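You operate a simulated robot arm through the tools that you are given. There is no shell and no other tool.

You run a simulated robot arm. Do the job below in one go: nothing can be reset, and whatever is moved stays where it is left.

## Task
Fan-bake the cakes on the oven rack ten minutes at top heat 200.
Fine: rack in, door shut, mode knob on fan and heat set before winding the timer; wait till it runs out and they are browned; base heat stays at 200.

Only the result counts: the job must be done as asked and must still hold three seconds after the hand-in. Knocking over, shifting, dropping, spilling or breaking anything else fails it.

## Robot
A 6-joint arm with a fingered hand on a trunk, on a base that moves. Base frame: it is fixed to the floor where the robot stands at the start and does not move with it; the origin is under the middle of the robot, x ahead of it, y to its left, z up. Lengths are in m, angles in degrees, forces in N, time in s.
It reaches about 0.659 m from its shoulder. Its first joint turns from -166.0 to 166.0 degrees. Places, roughly: base heat knob [-1.1, -2.5, 1.4]; black pan [0, -2, 0.75]; blue pan [-0.75, -2.25, 1.25]; mode knob [-1.1, -2.5, 1.3]; oven door [-1, -2.2, 1.2]; oven rack [-0.8, -2.4, 1.3]; red pan [-0.25, -2, 0.75]; timer knob [-1.1, -2.5, 1.2]; toaster oven [-0.8, -2.5, 1.3]; top heat knob [-1.1, -2.5, 1.4]. Payload 2.3 kg.
The tool frame sits at the grasp point between the pads (the TCP): z along the fingers, y along the line on which they close. The tips reach 0.022 m beyond it. The gripper opens to 0.112 m; its body begins 0.06 m behind the TCP. The gripper is a hand of 3 fingers: y runs from the thumb to the fingers, the wrist lies at [0, 0, -0.218] in the tool frame.
Orientation is that of the tool frame in the base frame, as a unit quaternion [w, x, y, z]. With the fingers straight down and closing along the base's y, the tool's x points along the base's -x, its y along +y and its z along -z.

## Interface
- The arm moves only by the tool play_rows. Its argument "rows" is a list of rows, each an object of numbers (a shift or turn left out is 0): "tx", "ty", "tz": the shift along the tool's x, y, z in m; "rx", "ry", "rz": the turn, a rotation vector about the tool's x, y, z in degrees. In form: [{"tx": .., "ty": .., "tz": .., "rx": .., "ry": .., "rz": ..}, ...]. A call has 1 to 20 rows; each row is the pose to reach, as a shift and turn from the pose commanded when the call began, along the tool's axes at that moment. A row lasts 0.2 s, in which the tool goes at most 0.05 m and 8.6 degrees; a call with a longer step from one row to the next is refused whole. Where a pose cannot be reached the arm comes as near as it can. A force on the tool above 40 N (or 10 N above the force at the start of the call, whichever is more), or a blocked arm, ends the call early, and 0.2 s more pass. In this call time passes only in rows, and 0.2 s behind the last. The reply holds the time, the measured pose of the TCP, the force on the tool along the base axes, the opening and the grip force, in the units named above and with some noise, with the torque about the TCP (base axes, N m) and any sound that the robot's microphone picked up.
- Cameras (640 x 400 px; columns grow to the right, rows downward): "scene" is now at [0.0233, 0.1421, 1.5584]; the picture's right is [0.02, -1.00, 0.00], its down [-0.66, -0.01, -0.75] and it looks along [0.75, 0.01, -0.66] (base axes); focal length 286 px, centre (320, 200). "wrist" rides on the gripper at [0.066, 0.003, -0.081] in the tool frame; the picture's right is [-0.05, 1.00, 0.00], its down [-0.77, -0.04, -0.64] and it looks along [-0.63, -0.03, 0.77] (tool axes); focal length 275 px, centre (320, 200). There is no depth. A picture from a camera that has moved, and an enlarged one, comes with that camera's place and axes in the base frame and with its lens.
- get_image(camera): a new picture of that camera. The clock stands still meanwhile.
- slide_trunk(by): slides the trunk up (or, below 0, down) by that many m; the arm and the scene camera ride with it, the base frame stays. It gives what a move gives, with no picture.
- drive_base(legs): drives the robot by 1 to 6 legs, each [ahead, left, turn to the left] in m, m and degrees, along the robot's own axes; the way and the turn of a leg run together, so that a leg with both is an arc; at most 1.5 m and 180 degrees a leg. The arm and the cameras ride along, it lands a little off, and it stops where it bumps. It gives what a move gives.
- set_fingers(finger1, finger2, thumb_bend): sets how far each is bent, from 0 (flat) to 1 (curled in); at 0.3 the hand is open as for a grip, at 0.7 the pads meet at the TCP. One left out holds its place. A second passes; each finger stops where it meets its share of the squeeze, and holds until it gets a number again. It is the only way to open and close the hand. It gives what a move gives, with no picture; readings hold the bend of each and the force on the fingers (four entries, about 0 where the hand has none), thumb and palm.
- pan_tilt(pan, tilt): turns the head with the scene camera to pan (to the left, within 155 degrees either way) and tilt (down, from -29 to 69), counted from straight ahead of the robot. It gives what a move gives.
- inspect(camera, box): a new picture of the part [left, top, right, bottom] of that camera's present view, enlarged. The clock stands still meanwhile.
- sign_off(): hands the job in; it is judged then, once.

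Nothing tells you exact positions but the pictures and the camera data. Unless the task says otherwise, let go and move clear before handing in.

The tools are called after "Call:" as a command line: name --argument value ..., lists and objects as JSON in quotes. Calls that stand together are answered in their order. play_rows: Moves the arm, as the interface text tells. Its arguments: {"type":"object","properties":{"rows":{"type":"array","items":{"type":"object","properties":{"tx":{"type":"number"},"ty":{"type":"number"},"tz":{"type":"number"},"rx":{"type":"number"},"ry":{"type":"number"},"rz":{"type":"number"}}}}},"required":["rows"]} The other tools are called the same way: slide_trunk (by) moves the trunk up or down; set_fingers (finger1, finger2, thumb_bend) moves the fingers one by one; drive_base (legs) drives the base; pan_tilt (pan, tilt) turns the head that bears the scene camera; get_image (camera) takes a picture; inspect (camera, box) takes an enlarged picture of a part of a camera's view; sign_off () hands the job in.

At the start:

```text
t: 0.0
ee_pos: [0.3399, -0.0377, 1.2083]
tool_rot: [0.0, 0.001, 1.0, 0.001]
ft_force: [-0.3, -0.2, -0.7]
moment: [-0.02, 0.01, 0.0]
gripper_width: 0.1119
gripper_force: 0.1
shape: jaw
bend: [0.3, 0.3, 0.3]
finger forces: [0.0, 0.0, 0.0, 0.1, 0.0, 0.0]
trunk travel left (down, up): [-0.475, 0.115]
robot x, y, heading: [-0.0013, 0.0009, 0.1]
head pan, tilt (commanded): [1.1, 41.6]
```

scene: 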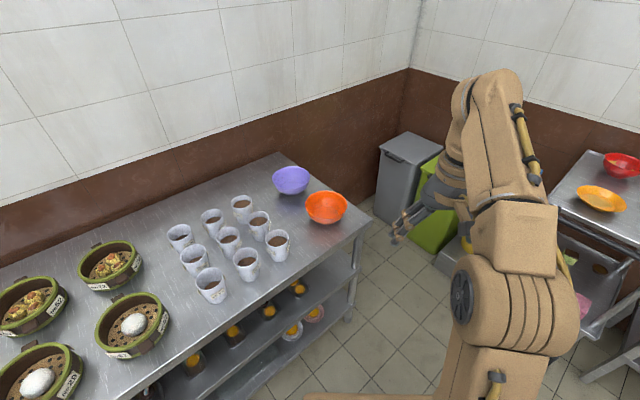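
wrist: 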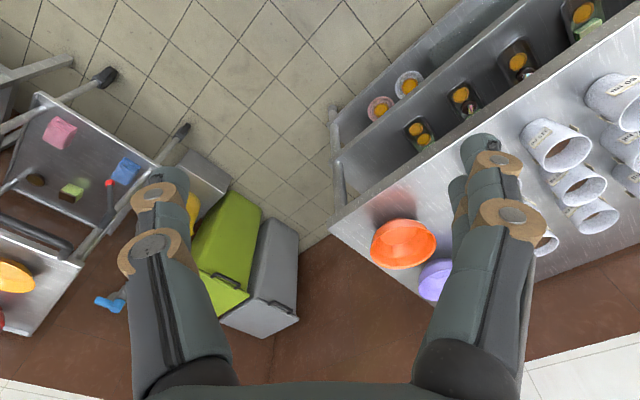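

I see a table with cups and bowls ahead; the oven should be behind me to the right, around [-0.8, -2.5, 1.3]. I turn the head to look toward it first.

Call:
pan_tilt --pan -105 --tilt 15

```text
t: 1.8
ee_pos: [0.3411, -0.0376, 1.2089]
tool_rot: [0.001, 0.001, 1.0, 0.0]
ft_force: [-0.3, -0.1, -0.4]
moment: [0.01, 0.02, 0.01]
gripper_width: 0.1119
gripper_force: 0.0
shape: jaw
bend: [0.3, 0.3, 0.3]
finger forces: [0.1, 0.0, 0.1, 0.0, 0.1, 0.1]
trunk travel left (down, up): [-0.475, 0.115]
robot x, y, heading: [-0.0006, 0.0014, -0.2]
head pan, tilt (commanded): [-105.0, 15.0]
```

The head has turned right; I take a picture toward the oven.

Call:
get_image --camera "scene"

```text
taken
camera scene: at [-0.0847, 0.0503, 1.6003], right [-0.97, 0.26, 0.0], down [0.07, 0.25, -0.97], along [-0.25, -0.93, -0.26], focal length 286 px, centre (320, 200)
```

scene: 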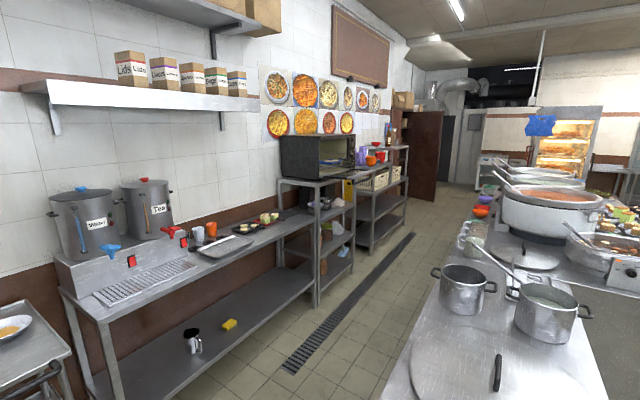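

The toaster oven stands on a bench near the picture's centre. I zoom in on it.

Call:
inspect --camera "scene" --box '[260, 120, 420, 220]'

Call:
inspect --camera "scene" --box '[275, 130, 355, 180]'

```text
4.00 times, centred on (340, 170) of scene
camera zoom: at [-0.0847, 0.0503, 1.6003], right [-0.97, 0.26, 0.0], down [0.07, 0.25, -0.97], along [-0.25, -0.93, -0.26], focal length 1145 px, centre (240, 320)
```

zoom: 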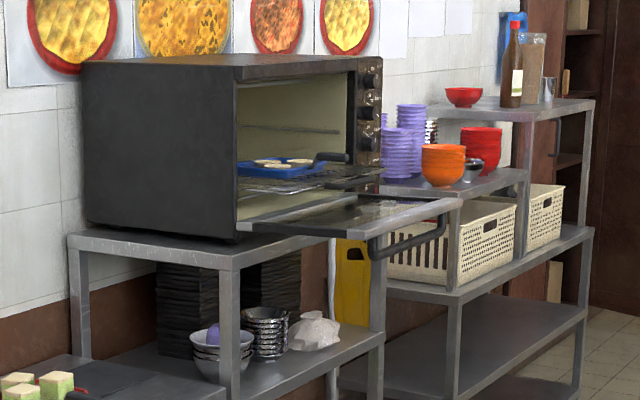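

```text
8.00 times, centred on (315, 155) of scene
camera zoom: at [-0.0847, 0.0503, 1.6003], right [-0.97, 0.26, 0.0], down [0.07, 0.25, -0.97], along [-0.25, -0.93, -0.26], focal length 2289 px, centre (360, 560)
```

zoom: 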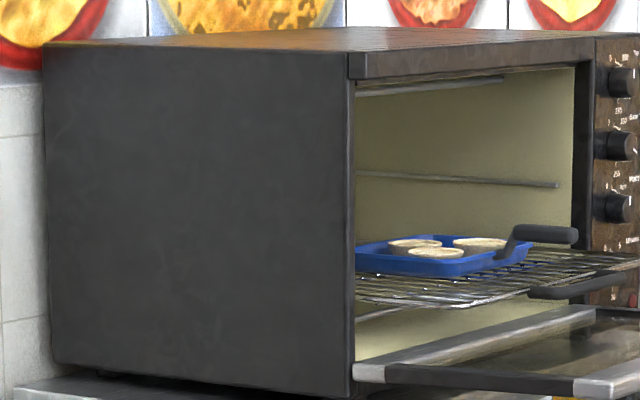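

The oven has a drop-down door, open, with a rack partly out carrying a blue pan, and four knobs at its right. Before driving I look at the floor around me for clearance.

Call:
pan_tilt --pan -60 --tilt 50

Call:
get_image --camera "scene"

Call:
pan_tilt --pan -130 --tilt 50

Call:
get_image --camera "scene"

```text
t: 3.0
ee_pos: [0.3392, -0.0381, 1.2073]
tool_rot: [0.001, 0.002, 1.0, 0.001]
ft_force: [0.4, 0.4, 0.8]
moment: [0.0, 0.02, 0.01]
gripper_width: 0.1118
gripper_force: 0.0
shape: jaw
bend: [0.3, 0.3, 0.3]
finger forces: [0.0, 0.0, 0.1, 0.0, 0.0, 0.1]
trunk travel left (down, up): [-0.475, 0.115]
robot x, y, heading: [-0.0017, -0.0011, 0.1]
head pan, tilt (commanded): [-60.0, 50.0]
```

```text
taken
camera scene: at [-0.0221, 0.0737, 1.5467], right [-0.87, -0.5, 0.0], down [-0.38, 0.66, -0.64], along [0.32, -0.56, -0.77], focal length 286 px, centre (320, 200)
```

scene: 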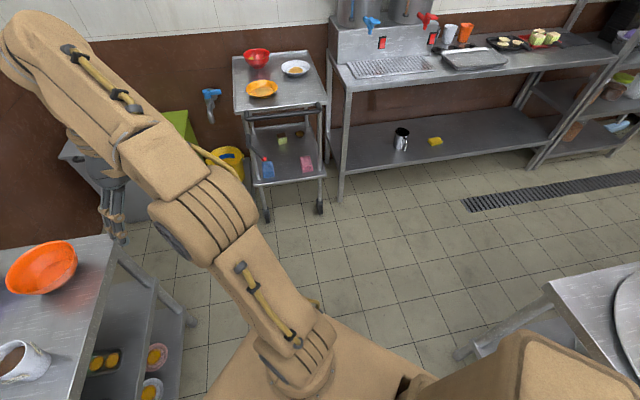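

```text
t: 4.4
ee_pos: [0.3404, -0.0376, 1.2087]
tool_rot: [0.0, 0.001, 1.0, 0.001]
ft_force: [0.1, -0.2, -0.3]
moment: [-0.02, 0.03, 0.03]
gripper_width: 0.1121
gripper_force: 0.2
shape: jaw
bend: [0.3, 0.3, 0.3]
finger forces: [0.0, 0.0, 0.0, 0.1, 0.0, 0.1]
trunk travel left (down, up): [-0.475, 0.115]
robot x, y, heading: [0.0016, 0.0, 0.2]
head pan, tilt (commanded): [-130.0, 50.0]
```

```text
taken
camera scene: at [-0.11, 0.0815, 1.5466], right [-0.77, 0.64, 0.0], down [0.49, 0.59, -0.64], along [-0.41, -0.49, -0.77], focal length 286 px, centre (320, 200)
```

scene: 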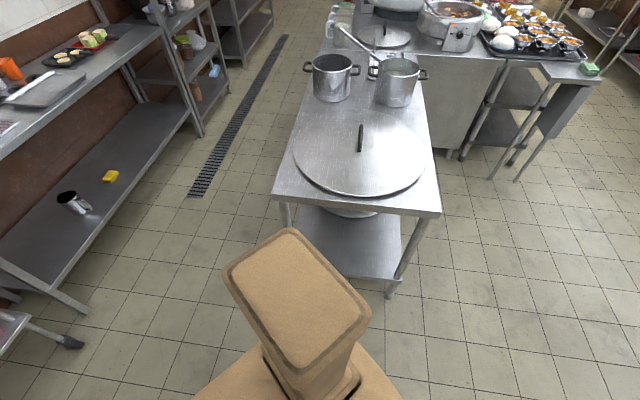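

The aisle runs diagonally between the wall benches and the pots table; facing the oven means turning right by about 48°. I'll turn in place and then move out into the aisle.

Call:
drive_base --legs '[[0, 0, -48]]'

Call:
pan_tilt --pan -60 --tilt 30

Call:
get_image --camera "scene"

```text
t: 6.9
ee_pos: [0.2007, -0.2775, 1.2088]
tool_rot: [0.001, 0.405, 0.914, 0.001]
ft_force: [-0.1, -0.1, -0.3]
moment: [-0.07, 0.0, 0.04]
gripper_width: 0.1117
gripper_force: 0.0
shape: jaw
bend: [0.3, 0.3, 0.3]
finger forces: [0.0, 0.1, 0.0, 0.0, 0.1, 0.1]
trunk travel left (down, up): [-0.475, 0.115]
robot x, y, heading: [-0.0023, -0.0025, -47.4]
head pan, tilt (commanded): [-130.0, 50.0]
```

```text
t: 8.3
ee_pos: [0.2017, -0.2767, 1.2076]
tool_rot: [0.001, 0.404, 0.915, 0.001]
ft_force: [0.4, -0.6, -0.8]
moment: [0.01, -0.06, 0.0]
gripper_width: 0.1119
gripper_force: 0.1
shape: jaw
bend: [0.3, 0.3, 0.3]
finger forces: [0.0, 0.1, 0.1, 0.0, 0.0, 0.1]
trunk travel left (down, up): [-0.475, 0.115]
robot x, y, heading: [0.0002, -0.0007, -47.8]
head pan, tilt (commanded): [-60.0, 30.0]
```

```text
taken
camera scene: at [0.0355, 0.0528, 1.5761], right [-0.95, 0.3, 0.0], down [0.15, 0.48, -0.87], along [-0.26, -0.82, -0.5], focal length 286 px, centre (320, 200)
```

scene: 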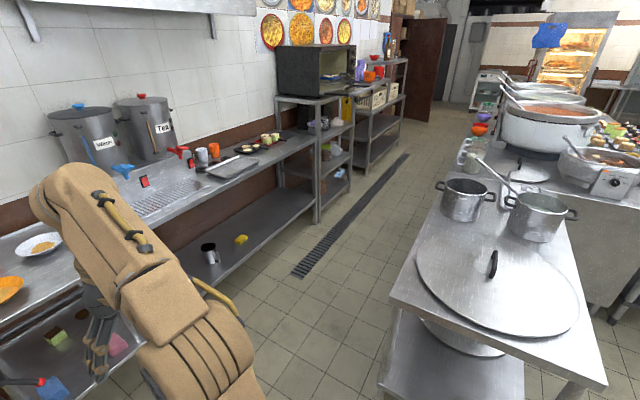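

Turn done; the heading lines up with facing the wall benches. I move ahead into the aisle and partway along it, stopping short of the open oven door.

Call:
drive_base --legs '[[0.5, 0, 0], [0, -1.1, 0]]'

Call:
pan_tilt --pan -35 --tilt 25

Call:
get_image --camera "scene"

```text
t: 16.5
ee_pos: [-0.2804, -1.3848, 1.2079]
tool_rot: [0.001, 0.407, 0.914, 0.001]
ft_force: [-0.4, -0.2, 0.0]
moment: [0.03, 0.02, 0.0]
gripper_width: 0.1119
gripper_force: 0.2
shape: jaw
bend: [0.3, 0.3, 0.3]
finger forces: [0.0, 0.0, 0.0, 0.0, 0.0, 0.0]
trunk travel left (down, up): [-0.475, 0.115]
robot x, y, heading: [-0.4802, -1.1071, -47.7]
head pan, tilt (commanded): [-60.0, 30.0]
```

```text
t: 17.4
ee_pos: [-0.2808, -1.3849, 1.2088]
tool_rot: [0.001, 0.407, 0.913, 0.0]
ft_force: [0.8, -0.4, -0.2]
moment: [0.01, 0.03, -0.03]
gripper_width: 0.1121
gripper_force: 0.1
shape: jaw
bend: [0.3, 0.3, 0.3]
finger forces: [0.0, 0.1, 0.0, 0.1, 0.0, 0.0]
trunk travel left (down, up): [-0.475, 0.115]
robot x, y, heading: [-0.4769, -1.1051, -47.6]
head pan, tilt (commanded): [-35.0, 25.0]
```

```text
taken
camera scene: at [-0.4042, -1.0587, 1.5841], right [-0.99, -0.12, 0.0], down [-0.05, 0.42, -0.91], along [0.11, -0.9, -0.42], focal length 286 px, centre (320, 200)
```

scene: 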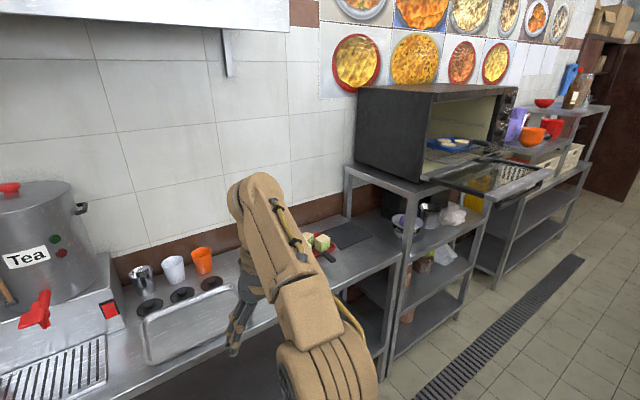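

Call:
inspect --camera "scene" --box '[400, 80, 560, 220]'

Call:
inspect --camera "scene" --box '[420, 85, 520, 185]'

```text
2.86 times, centred on (480, 150) of scene
camera zoom: at [-0.4042, -1.0587, 1.5841], right [-0.99, -0.12, 0.0], down [-0.05, 0.42, -0.91], along [0.11, -0.9, -0.42], focal length 818 px, centre (-137, 343)
```

zoom: 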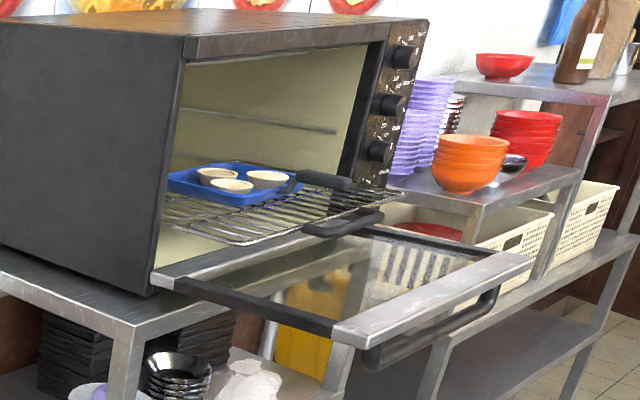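

```text
4.00 times, centred on (470, 135) of scene
camera zoom: at [-0.4042, -1.0587, 1.5841], right [-0.99, -0.12, 0.0], down [-0.05, 0.42, -0.91], along [0.11, -0.9, -0.42], focal length 1145 px, centre (-280, 460)
```

zoom: 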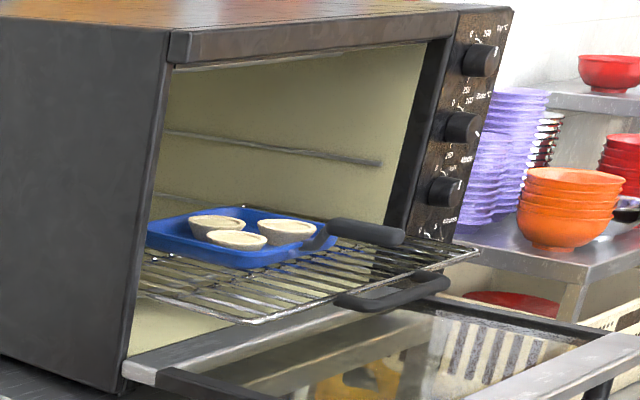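

The rack is pulled out with the pan and three cakes on it, and the door hangs open level in front. I raise the trunk and lift and pull back the hand so that it clears the door and rack before moving in front.

Call:
slide_trunk --by 0.11

Call:
play_rows --rows '[{"tx": 0.02, "tz": -0.03}, {"tx": 0.04, "tz": -0.06}, {"tx": 0.06, "tz": -0.09}, {"tx": 0.08, "tz": -0.12}]'

```text
t: 18.8
ee_pos: [-0.2794, -1.3849, 1.3185]
tool_rot: [0.001, 0.407, 0.914, 0.001]
ft_force: [0.8, -0.3, -0.3]
moment: [0.01, -0.01, -0.02]
gripper_width: 0.1119
gripper_force: 0.0
shape: jaw
bend: [0.3, 0.3, 0.3]
finger forces: [0.1, 0.1, 0.0, 0.0, 0.1, 0.0]
trunk travel left (down, up): [-0.585, 0.005]
robot x, y, heading: [-0.4782, -1.1097, -47.7]
head pan, tilt (commanded): [-35.0, 25.0]
```

```text
t: 19.8
ee_pos: [-0.3265, -1.3186, 1.3671]
tool_rot: [0.001, 0.407, 0.914, -0.001]
ft_force: [-0.8, 0.6, 0.5]
moment: [0.01, -0.01, -0.04]
gripper_width: 0.112
gripper_force: 0.0
shape: jaw
bend: [0.3, 0.3, 0.3]
finger forces: [0.1, 0.0, 0.1, 0.0, 0.0, 0.0]
out of reach, approached as far as the arm can: row 2, 3, 4
trunk travel left (down, up): [-0.585, 0.005]
robot x, y, heading: [-0.4818, -1.1051, -47.8]
head pan, tilt (commanded): [-35.0, 25.0]
```

The hand now is at z≈1.37, close in. I move along the aisle toward the front of the oven.

Call:
drive_base --legs '[[0, -0.8, 0]]'

Call:
pan_tilt --pan -15 --tilt 25

Call:
get_image --camera "scene"

```text
t: 24.1
ee_pos: [-0.9126, -1.8487, 1.3678]
tool_rot: [0.002, 0.406, 0.914, 0.0]
ft_force: [-0.2, -0.2, -0.2]
moment: [0.0, 0.0, 0.01]
gripper_width: 0.112
gripper_force: 0.0
shape: jaw
bend: [0.3, 0.3, 0.3]
finger forces: [0.0, 0.0, 0.1, 0.0, 0.1, 0.1]
trunk travel left (down, up): [-0.585, 0.005]
robot x, y, heading: [-1.063, -1.6354, -47.8]
head pan, tilt (commanded): [-35.0, 25.0]
```

```text
t: 24.9
ee_pos: [-0.9118, -1.8472, 1.367]
tool_rot: [0.001, 0.406, 0.914, -0.001]
ft_force: [-0.2, -0.6, -0.2]
moment: [-0.03, -0.04, -0.01]
gripper_width: 0.1121
gripper_force: 0.1
shape: jaw
bend: [0.3, 0.3, 0.3]
finger forces: [0.0, 0.0, 0.1, 0.0, 0.1, 0.1]
trunk travel left (down, up): [-0.585, 0.005]
robot x, y, heading: [-1.0651, -1.6395, -47.9]
head pan, tilt (commanded): [-15.0, 25.0]
```

```text
taken
camera scene: at [-0.96, -1.5791, 1.6941], right [-0.89, -0.46, 0.0], down [-0.19, 0.38, -0.91], along [0.41, -0.81, -0.42], focal length 286 px, centre (320, 200)
```

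scene: 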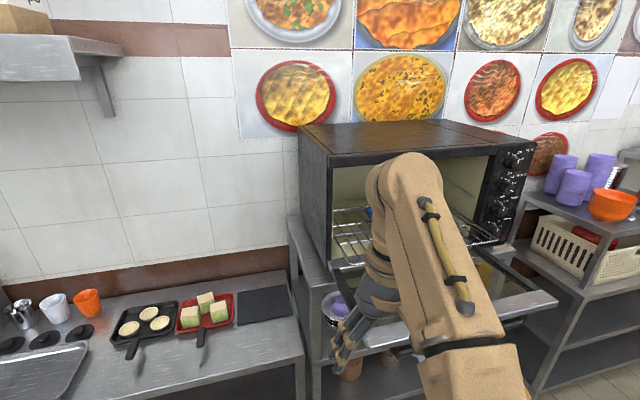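

I'm left of the oven's middle now; the knob column is at the oven's right. I zoom in on knobs, rack and door.

Call:
inspect --camera "scene" --box '[460, 130, 560, 260]'

Call:
inspect --camera "scene" --box '[300, 180, 560, 340]'

Call:
get_image --camera "wrist"

```text
3.08 times, centred on (510, 195) of scene
camera zoom: at [-0.96, -1.5791, 1.6941], right [-0.89, -0.46, 0.0], down [-0.19, 0.38, -0.91], along [0.41, -0.81, -0.42], focal length 880 px, centre (-265, 215)
```

zoom: 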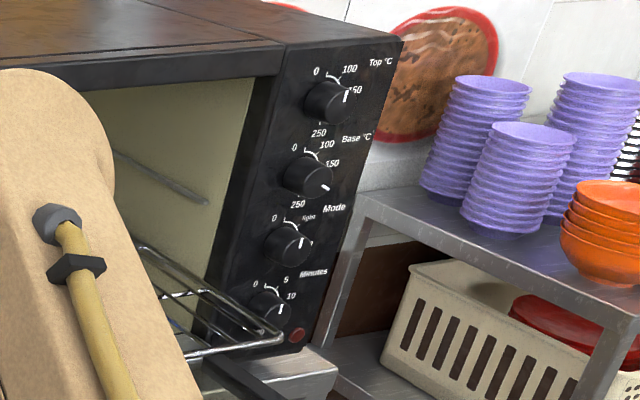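

```text
2.46 times, centred on (430, 260) of scene
camera zoom: at [-0.96, -1.5791, 1.6941], right [-0.89, -0.46, 0.0], down [-0.19, 0.38, -0.91], along [0.41, -0.81, -0.42], focal length 704 px, centre (49, 52)
```

zoom: 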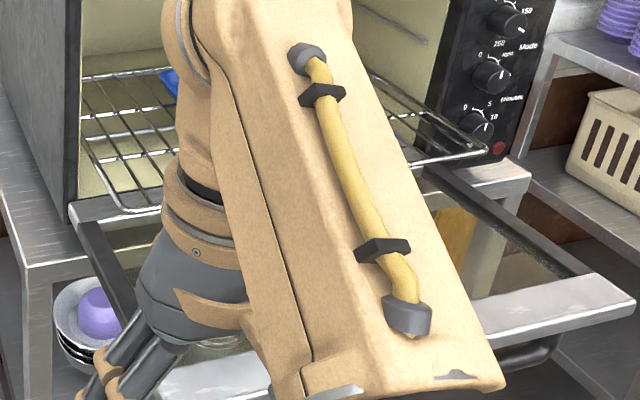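

```text
taken
camera wrist: at [-0.9554, -1.797, 1.4475], right [0.77, 0.63, 0.0], down [0.49, -0.6, 0.64], along [0.41, -0.49, -0.77], focal length 275 px, centre (320, 200)
```

wrist: 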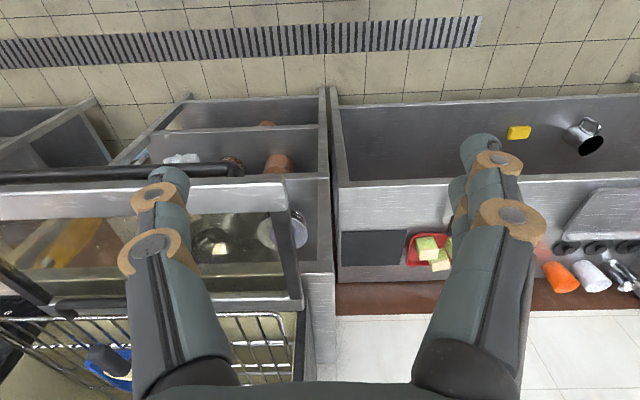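

The knob labels read Top, Base, Mode, Minutes from the top down; the door spans about 0.5 m and the rack stands out over it. I move to about the door's middle, with the hand still high.

Call:
drive_base --legs '[[0, -0.42, 0]]'

Call:
pan_tilt --pan 5 --tilt 30

Call:
get_image --camera "scene"

Call:
get_image --camera "wrist"

```text
t: 27.4
ee_pos: [-1.2186, -2.1261, 1.3673]
tool_rot: [0.002, 0.404, 0.915, 0.0]
ft_force: [0.5, -0.2, 0.2]
moment: [0.01, -0.01, -0.02]
gripper_width: 0.1118
gripper_force: 0.1
shape: jaw
bend: [0.3, 0.3, 0.3]
finger forces: [0.1, 0.1, 0.0, 0.1, 0.0, 0.0]
trunk travel left (down, up): [-0.585, 0.005]
robot x, y, heading: [-1.3718, -1.9113, -47.5]
head pan, tilt (commanded): [-15.0, 25.0]
```

```text
t: 28.3
ee_pos: [-1.2192, -2.1244, 1.367]
tool_rot: [0.002, 0.406, 0.914, -0.001]
ft_force: [-0.3, 0.3, -0.2]
moment: [-0.02, 0.0, -0.01]
gripper_width: 0.1119
gripper_force: 0.0
shape: jaw
bend: [0.3, 0.3, 0.3]
finger forces: [0.1, 0.1, 0.0, 0.1, 0.0, 0.1]
trunk travel left (down, up): [-0.585, 0.005]
robot x, y, heading: [-1.3769, -1.9134, -47.6]
head pan, tilt (commanded): [5.0, 30.0]
```

```text
taken
camera scene: at [-1.2419, -1.8364, 1.6861], right [-0.68, -0.73, 0.0], down [-0.37, 0.34, -0.87], along [0.64, -0.59, -0.5], focal length 286 px, centre (320, 200)
```

scene: 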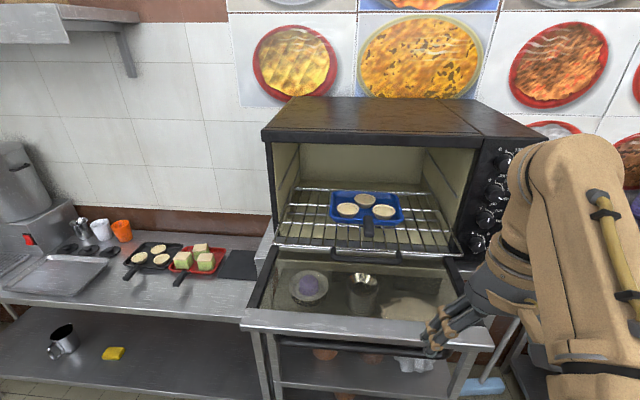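

```text
taken
camera wrist: at [-1.2612, -2.0747, 1.4475], right [0.77, 0.64, 0.0], down [0.49, -0.59, 0.64], along [0.41, -0.49, -0.77], focal length 275 px, centre (320, 200)
```

wrist: 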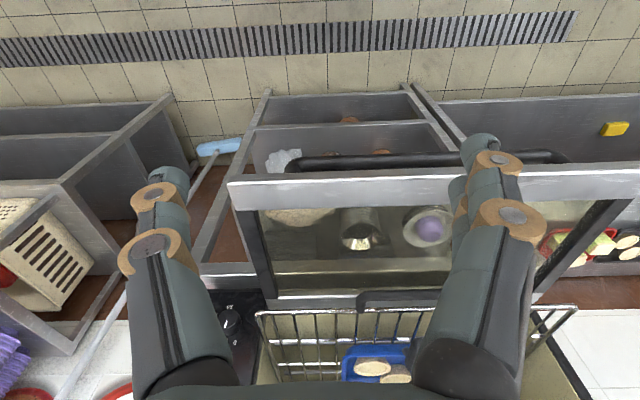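

Now I have a near-frontal view. I zoom in on the rack, pan and door.

Call:
inspect --camera "scene" --box '[240, 160, 500, 330]'

Call:
inspect --camera "scene" --box '[455, 125, 555, 260]'

```text
2.35 times, centred on (370, 245) of scene
camera zoom: at [-1.2419, -1.8364, 1.6861], right [-0.68, -0.73, 0.0], down [-0.37, 0.34, -0.87], along [0.64, -0.59, -0.5], focal length 673 px, centre (202, 94)
```

zoom: 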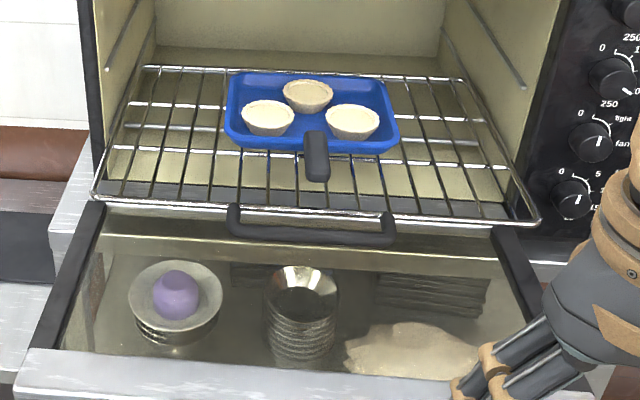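

```text
2.96 times, centred on (505, 192) of scene
camera zoom: at [-1.2419, -1.8364, 1.6861], right [-0.68, -0.73, 0.0], down [-0.37, 0.34, -0.87], along [0.64, -0.59, -0.5], focal length 848 px, centre (-228, 222)
```

zoom: 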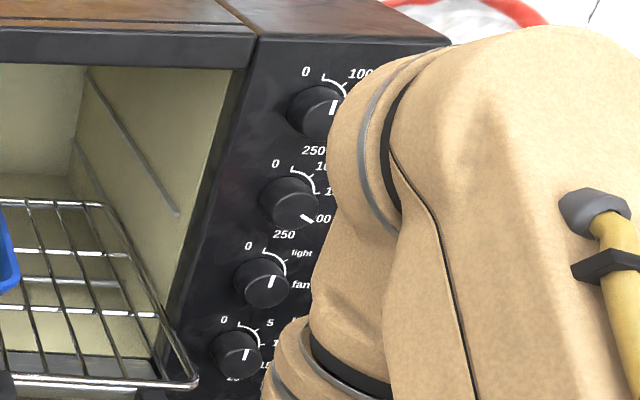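

The rack's front wire is near F≈1.05 (F along my heading), its black handle sticks out to ≈1.01 at z≈1.25, and the door's top surface is at z≈1.19. I tilt the hand to point forward-down and bring it in front of and above the handle.

Call:
play_rows --rows '[{"tx": -0.02, "ty": 0.02, "tz": 0.0, "ry": -7.5}, {"tx": -0.04, "ty": 0.04, "tz": 0.005, "ry": -15}, {"tx": -0.06, "ty": 0.06, "tz": 0.01, "ry": -22.5}, {"tx": -0.08, "ty": 0.08, "tz": 0.015, "ry": -30}, {"tx": -0.1, "ty": 0.1, "tz": 0.02, "ry": -37.5}, {"tx": -0.12, "ty": 0.117, "tz": 0.025, "ry": -45}]'

Call:
get_image --camera "scene"

Call:
get_image --camera "wrist"

```text
t: 29.7
ee_pos: [-1.0505, -2.1348, 1.3434]
tool_rot: [0.352, 0.374, 0.844, -0.155]
ft_force: [-0.4, 0.2, 0.1]
moment: [-0.01, -0.02, 0.03]
gripper_width: 0.1122
gripper_force: 0.0
shape: jaw
bend: [0.3, 0.3, 0.3]
finger forces: [0.0, 0.1, 0.0, 0.0, 0.0, 0.0]
trunk travel left (down, up): [-0.585, 0.005]
robot x, y, heading: [-1.3719, -1.9156, -47.8]
head pan, tilt (commanded): [5.0, 30.0]
```

```text
taken
camera scene: at [-1.2416, -1.8362, 1.6861], right [-0.68, -0.73, 0.0], down [-0.37, 0.34, -0.87], along [0.64, -0.59, -0.5], focal length 286 px, centre (320, 200)
```

scene: 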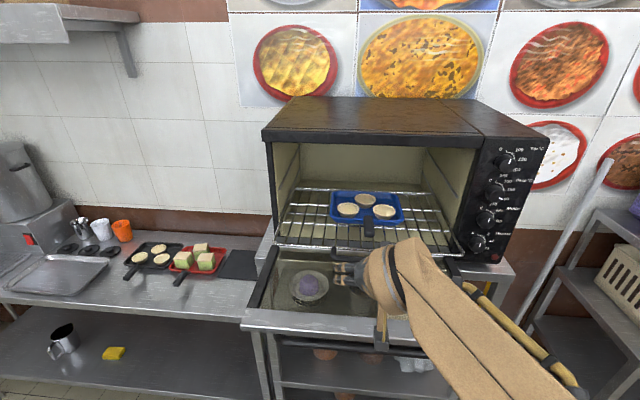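

```text
taken
camera wrist: at [-1.1182, -2.0574, 1.3532], right [0.76, 0.65, 0.03], down [0.03, -0.09, 1.0], along [0.65, -0.76, -0.09], focal length 275 px, centre (320, 200)
```

wrist: 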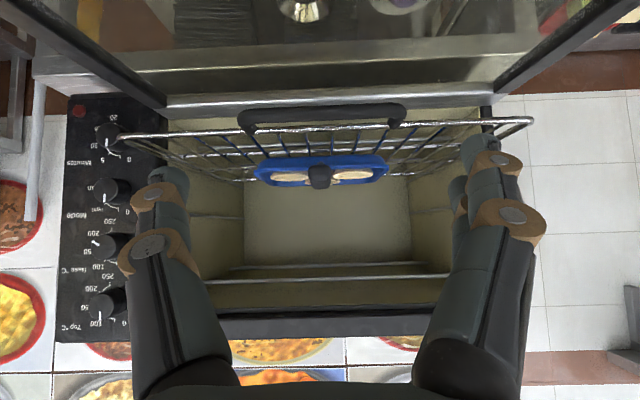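

Now both cameras see the knobs. I zoom in to read the settings.

Call:
inspect --camera "scene" --box '[460, 130, 560, 260]'

Call:
inspect --camera "wrist" --box '[50, 90, 170, 345]'

Call:
inspect --camera "wrist" --box '[120, 60, 540, 240]'

```text
3.08 times, centred on (510, 195) of scene
camera zoom: at [-1.2416, -1.8362, 1.6861], right [-0.68, -0.73, 0.0], down [-0.37, 0.34, -0.87], along [0.64, -0.59, -0.5], focal length 880 px, centre (-265, 215)
```

zoom: 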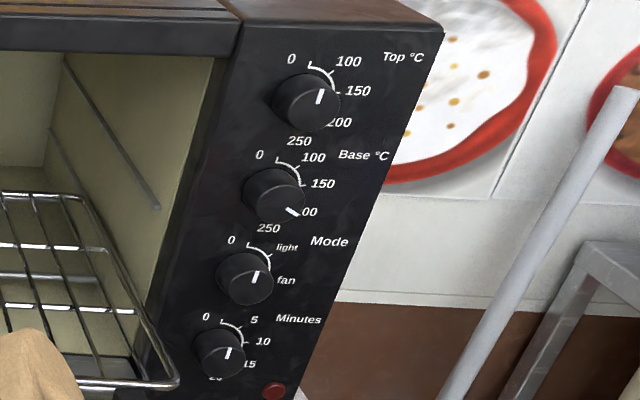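

```text
1.57 times, centred on (110, 218) of wrist
camera zoom: at [-1.1182, -2.0574, 1.3532], right [0.76, 0.65, 0.03], down [0.03, -0.09, 1.0], along [0.65, -0.76, -0.09], focal length 432 px, centre (649, 172)
```

zoom: 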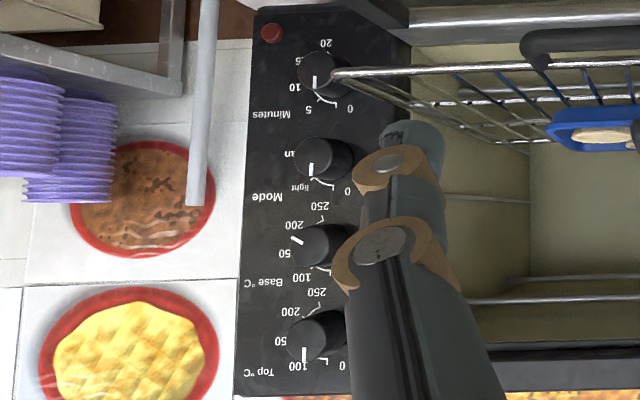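

```text
1.52 times, centred on (330, 150) of wrist
camera zoom: at [-1.1182, -2.0574, 1.3532], right [0.76, 0.65, 0.03], down [0.03, -0.09, 1.0], along [0.65, -0.76, -0.09], focal length 420 px, centre (305, 276)
```

zoom: 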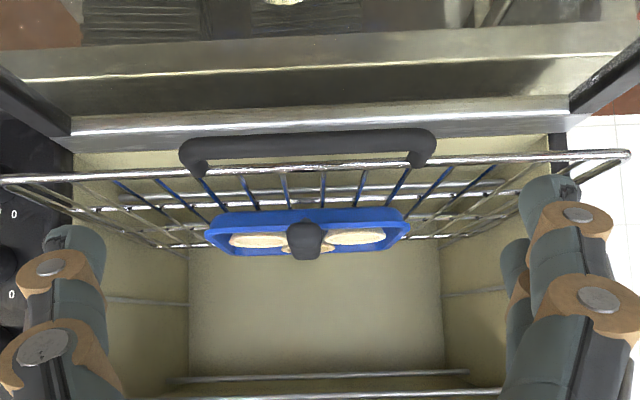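

Settings read: Base points to 200, the other three point straight up at their zero ticks (to be verified close up). The rack handle is at F≈1.02, z≈1.244, centred with my hand; I lower the open fingers just in front of it.

Call:
play_rows --rows '[{"tx": 0.002, "tz": 0.03}, {"tx": 0.004, "tz": 0.06}, {"tx": 0.006, "tz": 0.09}, {"tx": 0.0076, "tz": 0.12}]'

Call:
get_image --camera "scene"

Call:
get_image --camera "wrist"

```text
t: 30.7
ee_pos: [-0.9982, -2.1951, 1.2529]
tool_rot: [0.351, 0.375, 0.844, -0.156]
ft_force: [0.3, -0.4, 0.4]
moment: [0.03, -0.03, 0.01]
gripper_width: 0.1119
gripper_force: 0.0
shape: jaw
bend: [0.3, 0.3, 0.3]
finger forces: [0.0, 0.1, 0.0, 0.1, 0.0, 0.0]
trunk travel left (down, up): [-0.585, 0.005]
robot x, y, heading: [-1.3703, -1.915, -47.7]
head pan, tilt (commanded): [5.0, 30.0]
```

```text
taken
camera scene: at [-1.241, -1.8371, 1.6861], right [-0.68, -0.73, 0.0], down [-0.37, 0.34, -0.87], along [0.64, -0.59, -0.5], focal length 286 px, centre (320, 200)
```

scene: 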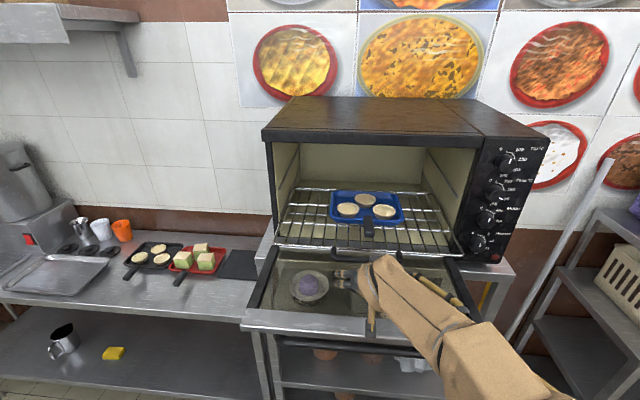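

```text
taken
camera wrist: at [-1.0647, -2.1165, 1.2622], right [0.76, 0.65, 0.03], down [0.04, -0.09, 0.99], along [0.65, -0.76, -0.1], focal length 275 px, centre (320, 200)
```

wrist: 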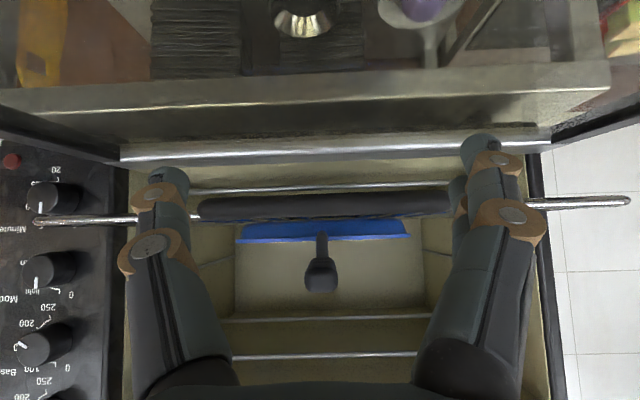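

The fingertips sit just before the handle but nearly at its outer ends; I bring the fingers closer together so they push nearer the middle.

Call:
set_fingers --finger1 0.5 --finger2 0.5 --thumb_bend 0.5

Call:
get_image --camera "wrist"

Call:
inspect --camera "scene" --box '[300, 210, 440, 320]'

```text
t: 31.7
ee_pos: [-0.9987, -2.1936, 1.2532]
tool_rot: [0.352, 0.374, 0.844, -0.155]
ft_force: [0.8, 0.0, 0.6]
moment: [0.02, -0.03, 0.01]
gripper_width: 0.0558
gripper_force: 0.1
shape: fingers
bend: [0.5, 0.5, 0.5]
finger forces: [0.1, 0.1, 0.0, 0.0, 0.1, 0.0]
trunk travel left (down, up): [-0.585, 0.005]
robot x, y, heading: [-1.374, -1.9165, -47.8]
head pan, tilt (commanded): [5.0, 30.0]
```

```text
taken
camera wrist: at [-1.0655, -2.1159, 1.263], right [0.76, 0.65, 0.03], down [0.03, -0.09, 0.99], along [0.65, -0.76, -0.09], focal length 275 px, centre (320, 200)
```

wrist: 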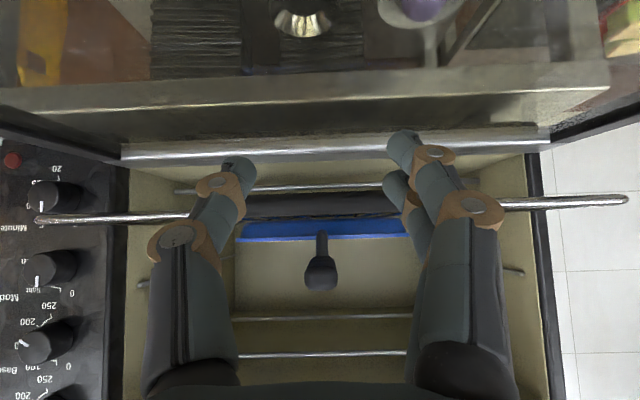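

```text
3.64 times, centred on (370, 265) of scene
camera zoom: at [-1.2419, -1.8364, 1.6861], right [-0.68, -0.73, 0.0], down [-0.37, 0.34, -0.87], along [0.64, -0.59, -0.5], focal length 1041 px, centre (138, -36)
```

zoom: 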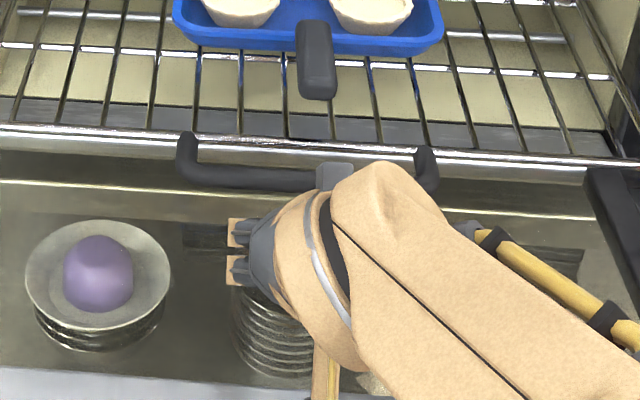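

The fingertips straddle the handle's middle, a little below the bar. I push slowly forward.

Call:
play_rows --rows '[{"tx": -0.00705, "tz": 0.0071}, {"tx": -0.0141, "tz": 0.0142}, {"tx": -0.0211, "tz": 0.0213}, {"tx": -0.0282, "tz": 0.0284}, {"tx": -0.0352, "tz": 0.0355}, {"tx": -0.0423, "tz": 0.0427}, {"tx": -0.0493, "tz": 0.0498}, {"tx": -0.0564, "tz": 0.0569}]'

Call:
get_image --camera "wrist"

Call:
get_image --camera "scene"

```text
t: 33.5
ee_pos: [-0.944, -2.2551, 1.2533]
tool_rot: [0.351, 0.374, 0.844, -0.155]
ft_force: [-0.5, 0.1, 0.3]
moment: [-0.01, 0.01, -0.02]
gripper_width: 0.0557
gripper_force: 0.0
shape: fingers
bend: [0.5, 0.5, 0.5]
finger forces: [0.1, 0.0, 0.0, 0.0, 0.0, 0.0]
trunk travel left (down, up): [-0.585, 0.005]
robot x, y, heading: [-1.3693, -1.9154, -47.7]
head pan, tilt (commanded): [5.0, 30.0]
```

```text
taken
camera wrist: at [-1.0109, -2.1761, 1.263], right [0.76, 0.65, 0.03], down [0.03, -0.09, 0.99], along [0.65, -0.76, -0.09], focal length 275 px, centre (320, 200)
```

wrist: 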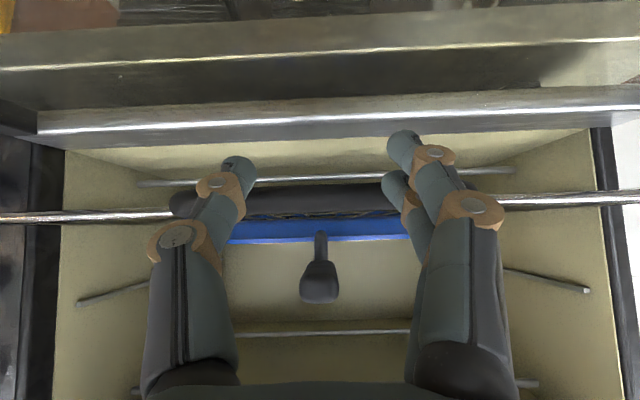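

```text
taken
camera scene: at [-1.2414, -1.8369, 1.6861], right [-0.68, -0.73, 0.0], down [-0.37, 0.34, -0.87], along [0.64, -0.59, -0.5], focal length 286 px, centre (320, 200)
```

scene: 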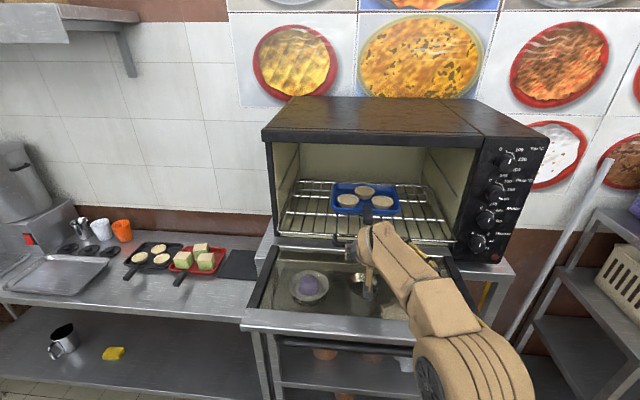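

The rack is sliding in with the pan riding along, without noticeable force. I push on.

Call:
play_rows --rows '[{"tx": -0.00705, "tz": 0.0071}, {"tx": -0.0141, "tz": 0.0142}, {"tx": -0.0211, "tz": 0.0213}, {"tx": -0.0282, "tz": 0.0284}, {"tx": -0.0352, "tz": 0.0355}, {"tx": -0.0423, "tz": 0.0427}]'

Call:
get_image --camera "wrist"

Call:
get_image --camera "scene"

```text
t: 34.9
ee_pos: [-0.902, -2.3002, 1.252]
tool_rot: [0.351, 0.375, 0.844, -0.155]
ft_force: [0.5, -0.6, 1.0]
moment: [-0.01, -0.01, -0.02]
gripper_width: 0.0558
gripper_force: 0.1
shape: fingers
bend: [0.5, 0.5, 0.5]
finger forces: [0.0, 0.0, 0.0, 0.1, 0.0, 0.0]
trunk travel left (down, up): [-0.585, 0.005]
robot x, y, heading: [-1.3692, -1.9136, -47.7]
head pan, tilt (commanded): [5.0, 30.0]
```

```text
taken
camera wrist: at [-0.9698, -2.2211, 1.2618], right [0.76, 0.65, 0.03], down [0.04, -0.09, 0.99], along [0.65, -0.76, -0.09], focal length 275 px, centre (320, 200)
```

wrist: 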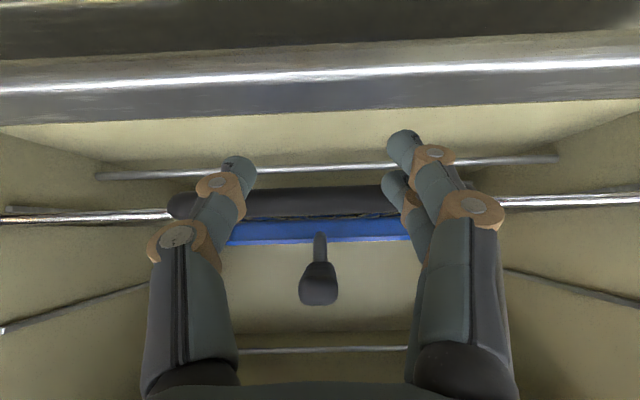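

```text
taken
camera scene: at [-1.2414, -1.837, 1.6861], right [-0.68, -0.73, 0.0], down [-0.37, 0.34, -0.87], along [0.64, -0.59, -0.5], focal length 286 px, centre (320, 200)
```

scene: 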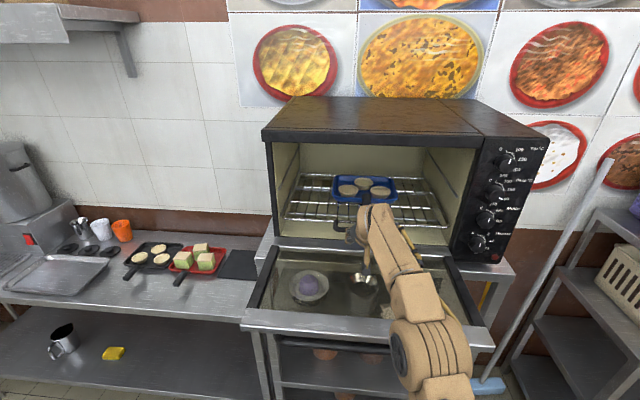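

The rack's front wire is now about at the oven mouth. I keep pushing until it meets a stop.

Call:
play_rows --rows '[{"tx": -0.00705, "tz": 0.0071}, {"tx": -0.0141, "tz": 0.0142}, {"tx": -0.0211, "tz": 0.0213}, {"tx": -0.0282, "tz": 0.0284}]'

Call:
get_image --camera "wrist"

Call:
inspect --camera "scene" --box '[240, 130, 520, 300]'

```text
t: 35.9
ee_pos: [-0.8917, -2.3133, 1.2427]
tool_rot: [0.351, 0.375, 0.843, -0.157]
ft_force: [-0.5, 0.1, 0.9]
moment: [-0.02, -0.05, 0.0]
gripper_width: 0.0557
gripper_force: 0.0
shape: fingers
bend: [0.5, 0.5, 0.5]
finger forces: [0.0, 0.1, 0.0, 0.0, 0.1, 0.0]
out of reach, approached as far as the arm can: row 2, 3, 4
trunk travel left (down, up): [-0.585, 0.005]
robot x, y, heading: [-1.3739, -1.9149, -48.0]
head pan, tilt (commanded): [5.0, 30.0]
```

```text
taken
camera wrist: at [-0.9596, -2.2342, 1.2525], right [0.76, 0.65, 0.03], down [0.03, -0.09, 0.99], along [0.65, -0.76, -0.09], focal length 275 px, centre (320, 200)
```

wrist: 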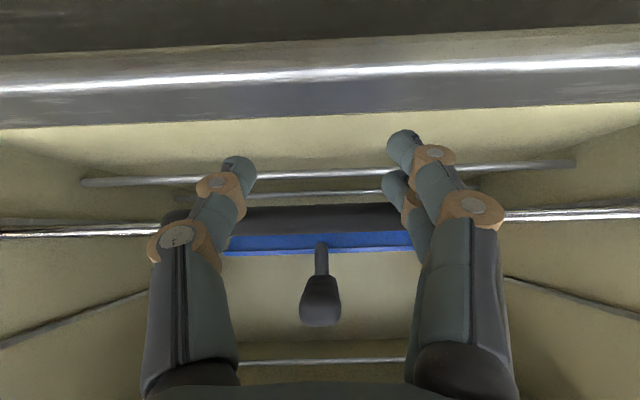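

```text
2.29 times, centred on (380, 215) of scene
camera zoom: at [-1.2414, -1.8369, 1.6861], right [-0.68, -0.73, 0.0], down [-0.37, 0.34, -0.87], along [0.64, -0.59, -0.5], focal length 654 px, centre (183, 166)
```

zoom: 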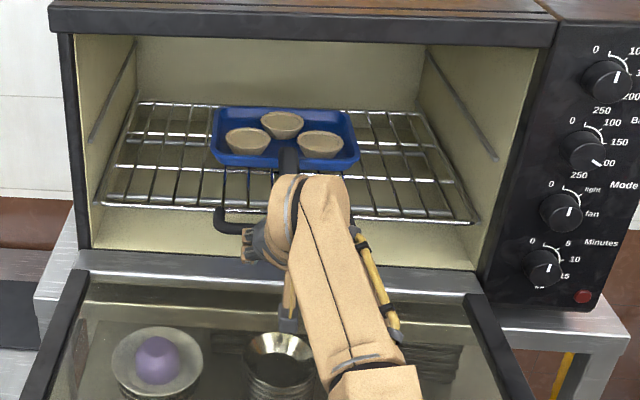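

The arm ran to the end of its reach with the rack nearly in; I need to be a bit nearer. I look down to check the clearance between my base and the bench.

Call:
pan_tilt --pan 20 --tilt 65

Call:
get_image --camera "scene"

Call:
pan_tilt --pan -40 --tilt 65

Call:
get_image --camera "scene"

```text
t: 36.9
ee_pos: [-0.892, -2.3123, 1.2432]
tool_rot: [0.351, 0.375, 0.844, -0.155]
ft_force: [0.7, 0.8, 0.0]
moment: [0.01, -0.02, -0.02]
gripper_width: 0.0556
gripper_force: 0.1
shape: fingers
bend: [0.5, 0.5, 0.5]
finger forces: [0.1, 0.1, 0.0, 0.1, 0.0, 0.0]
trunk travel left (down, up): [-0.585, 0.005]
robot x, y, heading: [-1.3738, -1.9168, -47.7]
head pan, tilt (commanded): [20.0, 65.0]
```

```text
taken
camera scene: at [-1.2545, -1.8034, 1.6385], right [-0.47, -0.89, 0.0], down [-0.8, 0.42, -0.42], along [0.37, -0.2, -0.91], focal length 286 px, centre (320, 200)
```

scene: 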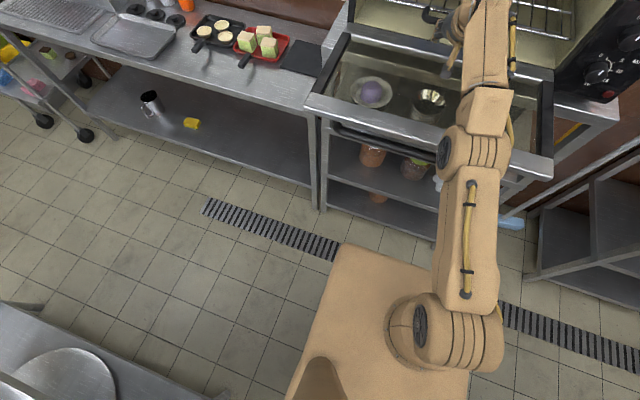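

```text
t: 38.2
ee_pos: [-0.8915, -2.3118, 1.2427]
tool_rot: [0.351, 0.376, 0.844, -0.155]
ft_force: [0.0, 0.3, 0.3]
moment: [0.01, 0.01, 0.01]
gripper_width: 0.0554
gripper_force: 0.1
shape: fingers
bend: [0.5, 0.5, 0.5]
finger forces: [0.0, 0.0, 0.1, 0.0, 0.1, 0.0]
trunk travel left (down, up): [-0.585, 0.005]
robot x, y, heading: [-1.3701, -1.9134, -47.5]
head pan, tilt (commanded): [-40.0, 65.0]
```

```text
taken
camera scene: at [-1.3059, -1.8357, 1.6385], right [-1.0, -0.04, 0.0], down [-0.04, 0.91, -0.42], along [0.02, -0.42, -0.91], focal length 286 px, centre (320, 200)
```

scene: 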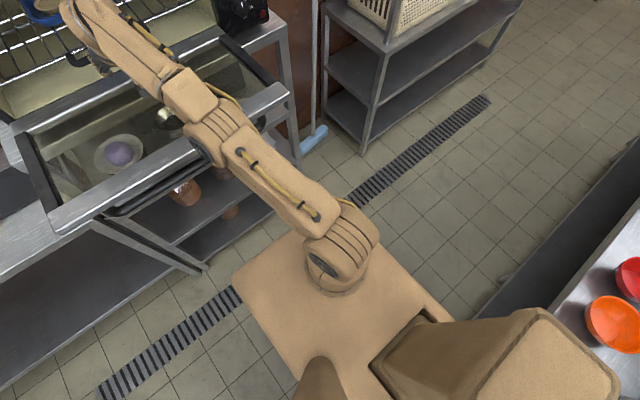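

My trunk plate's front is near F≈0.66 and the bench legs at F≈1.13, so there is room to come about 0.1 m nearer. I back the hand off, drive ahead a little, and then finish the push.

Call:
play_rows --rows '[{"tx": 0.02, "tz": -0.02}, {"tx": 0.04, "tz": -0.04}, {"tx": 0.06, "tz": -0.06}, {"tx": 0.075, "tz": -0.085}]'

Call:
drive_base --legs '[[0.1, 0.0, 0]]'

Call:
pan_tilt --pan 5 --tilt 35

Call:
get_image --camera "scene"

Call:
get_image --camera "wrist"

```text
t: 39.2
ee_pos: [-0.8972, -2.2822, 1.2793]
tool_rot: [0.349, 0.374, 0.845, -0.155]
ft_force: [0.1, 0.0, -0.2]
moment: [-0.03, -0.02, -0.01]
gripper_width: 0.0558
gripper_force: 0.0
shape: fingers
bend: [0.5, 0.5, 0.5]
finger forces: [0.1, 0.0, 0.0, 0.0, 0.0, 0.0]
out of reach, approached as far as the arm can: row 1, 2, 3, 4
trunk travel left (down, up): [-0.585, 0.005]
robot x, y, heading: [-1.3713, -1.9144, -47.8]
head pan, tilt (commanded): [-40.0, 65.0]
```

```text
t: 40.3
ee_pos: [-0.8301, -2.3584, 1.2782]
tool_rot: [0.349, 0.376, 0.844, -0.155]
ft_force: [1.1, 0.1, 0.0]
moment: [0.01, 0.01, -0.01]
gripper_width: 0.0552
gripper_force: 0.1
shape: fingers
bend: [0.5, 0.5, 0.5]
finger forces: [0.0, 0.0, 0.1, 0.0, 0.1, 0.1]
trunk travel left (down, up): [-0.585, 0.005]
robot x, y, heading: [-1.3026, -1.9903, -48.1]
head pan, tilt (commanded): [-40.0, 65.0]
```

```text
t: 41.5
ee_pos: [-0.8302, -2.358, 1.2784]
tool_rot: [0.349, 0.376, 0.844, -0.155]
ft_force: [-0.2, 0.4, 1.3]
moment: [-0.01, 0.05, -0.05]
gripper_width: 0.0555
gripper_force: 0.0
shape: fingers
bend: [0.5, 0.5, 0.5]
finger forces: [0.0, 0.1, 0.1, 0.0, 0.1, 0.0]
trunk travel left (down, up): [-0.585, 0.005]
robot x, y, heading: [-1.3068, -1.9855, -47.8]
head pan, tilt (commanded): [5.0, 35.0]
```

```text
taken
camera scene: at [-1.1759, -1.9095, 1.6783], right [-0.68, -0.73, 0.0], down [-0.42, 0.39, -0.82], along [0.6, -0.56, -0.57], focal length 286 px, centre (320, 200)
```

scene: 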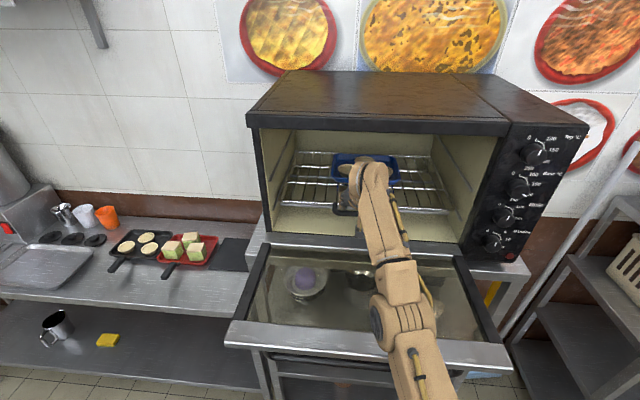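

```text
taken
camera wrist: at [-0.8973, -2.2792, 1.289], right [0.76, 0.65, 0.03], down [0.04, -0.1, 0.99], along [0.65, -0.76, -0.1], focal length 275 px, centre (320, 200)
```

wrist: 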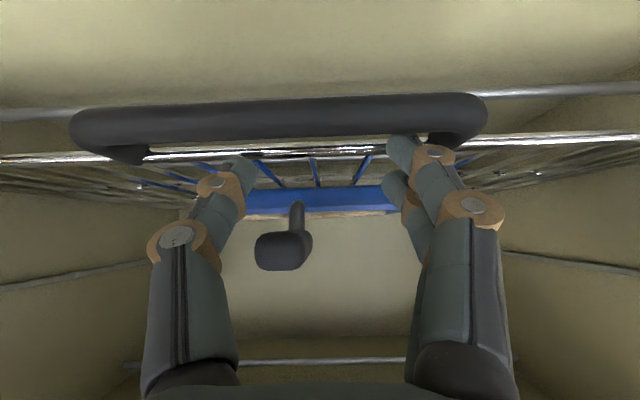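

The arm locked near full stretch, so instead of backing off the fingers rose and are now over the handle, above the rack, between handle bar and pan grip. I look closely before moving out.

Call:
inspect --camera "scene" --box '[260, 130, 480, 270]'

Call:
inspect --camera "wrist" --box '[140, 80, 520, 320]'

```text
2.86 times, centred on (370, 200) of scene
camera zoom: at [-1.1759, -1.9095, 1.6783], right [-0.68, -0.73, 0.0], down [-0.42, 0.39, -0.82], along [0.6, -0.56, -0.57], focal length 818 px, centre (177, 200)
```

zoom: 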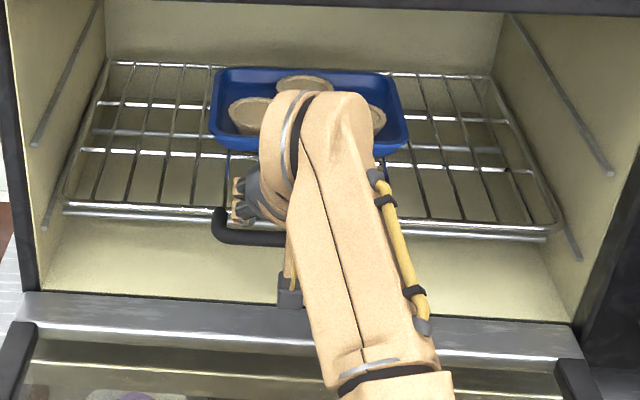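

```text
1.67 times, centred on (330, 200) of wrist
camera zoom: at [-0.8973, -2.2792, 1.289], right [0.76, 0.65, 0.03], down [0.04, -0.1, 0.99], along [0.65, -0.76, -0.1], focal length 459 px, centre (303, 200)
```

zoom: 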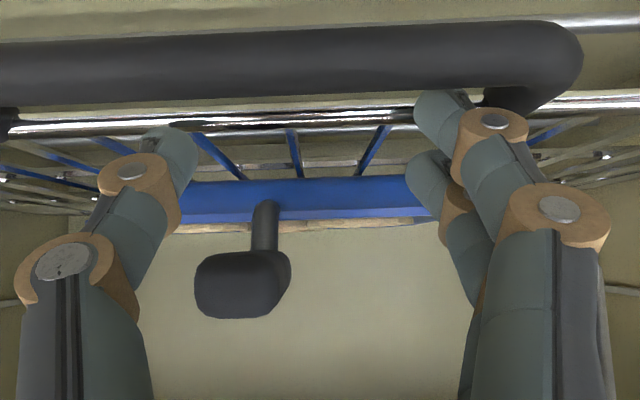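

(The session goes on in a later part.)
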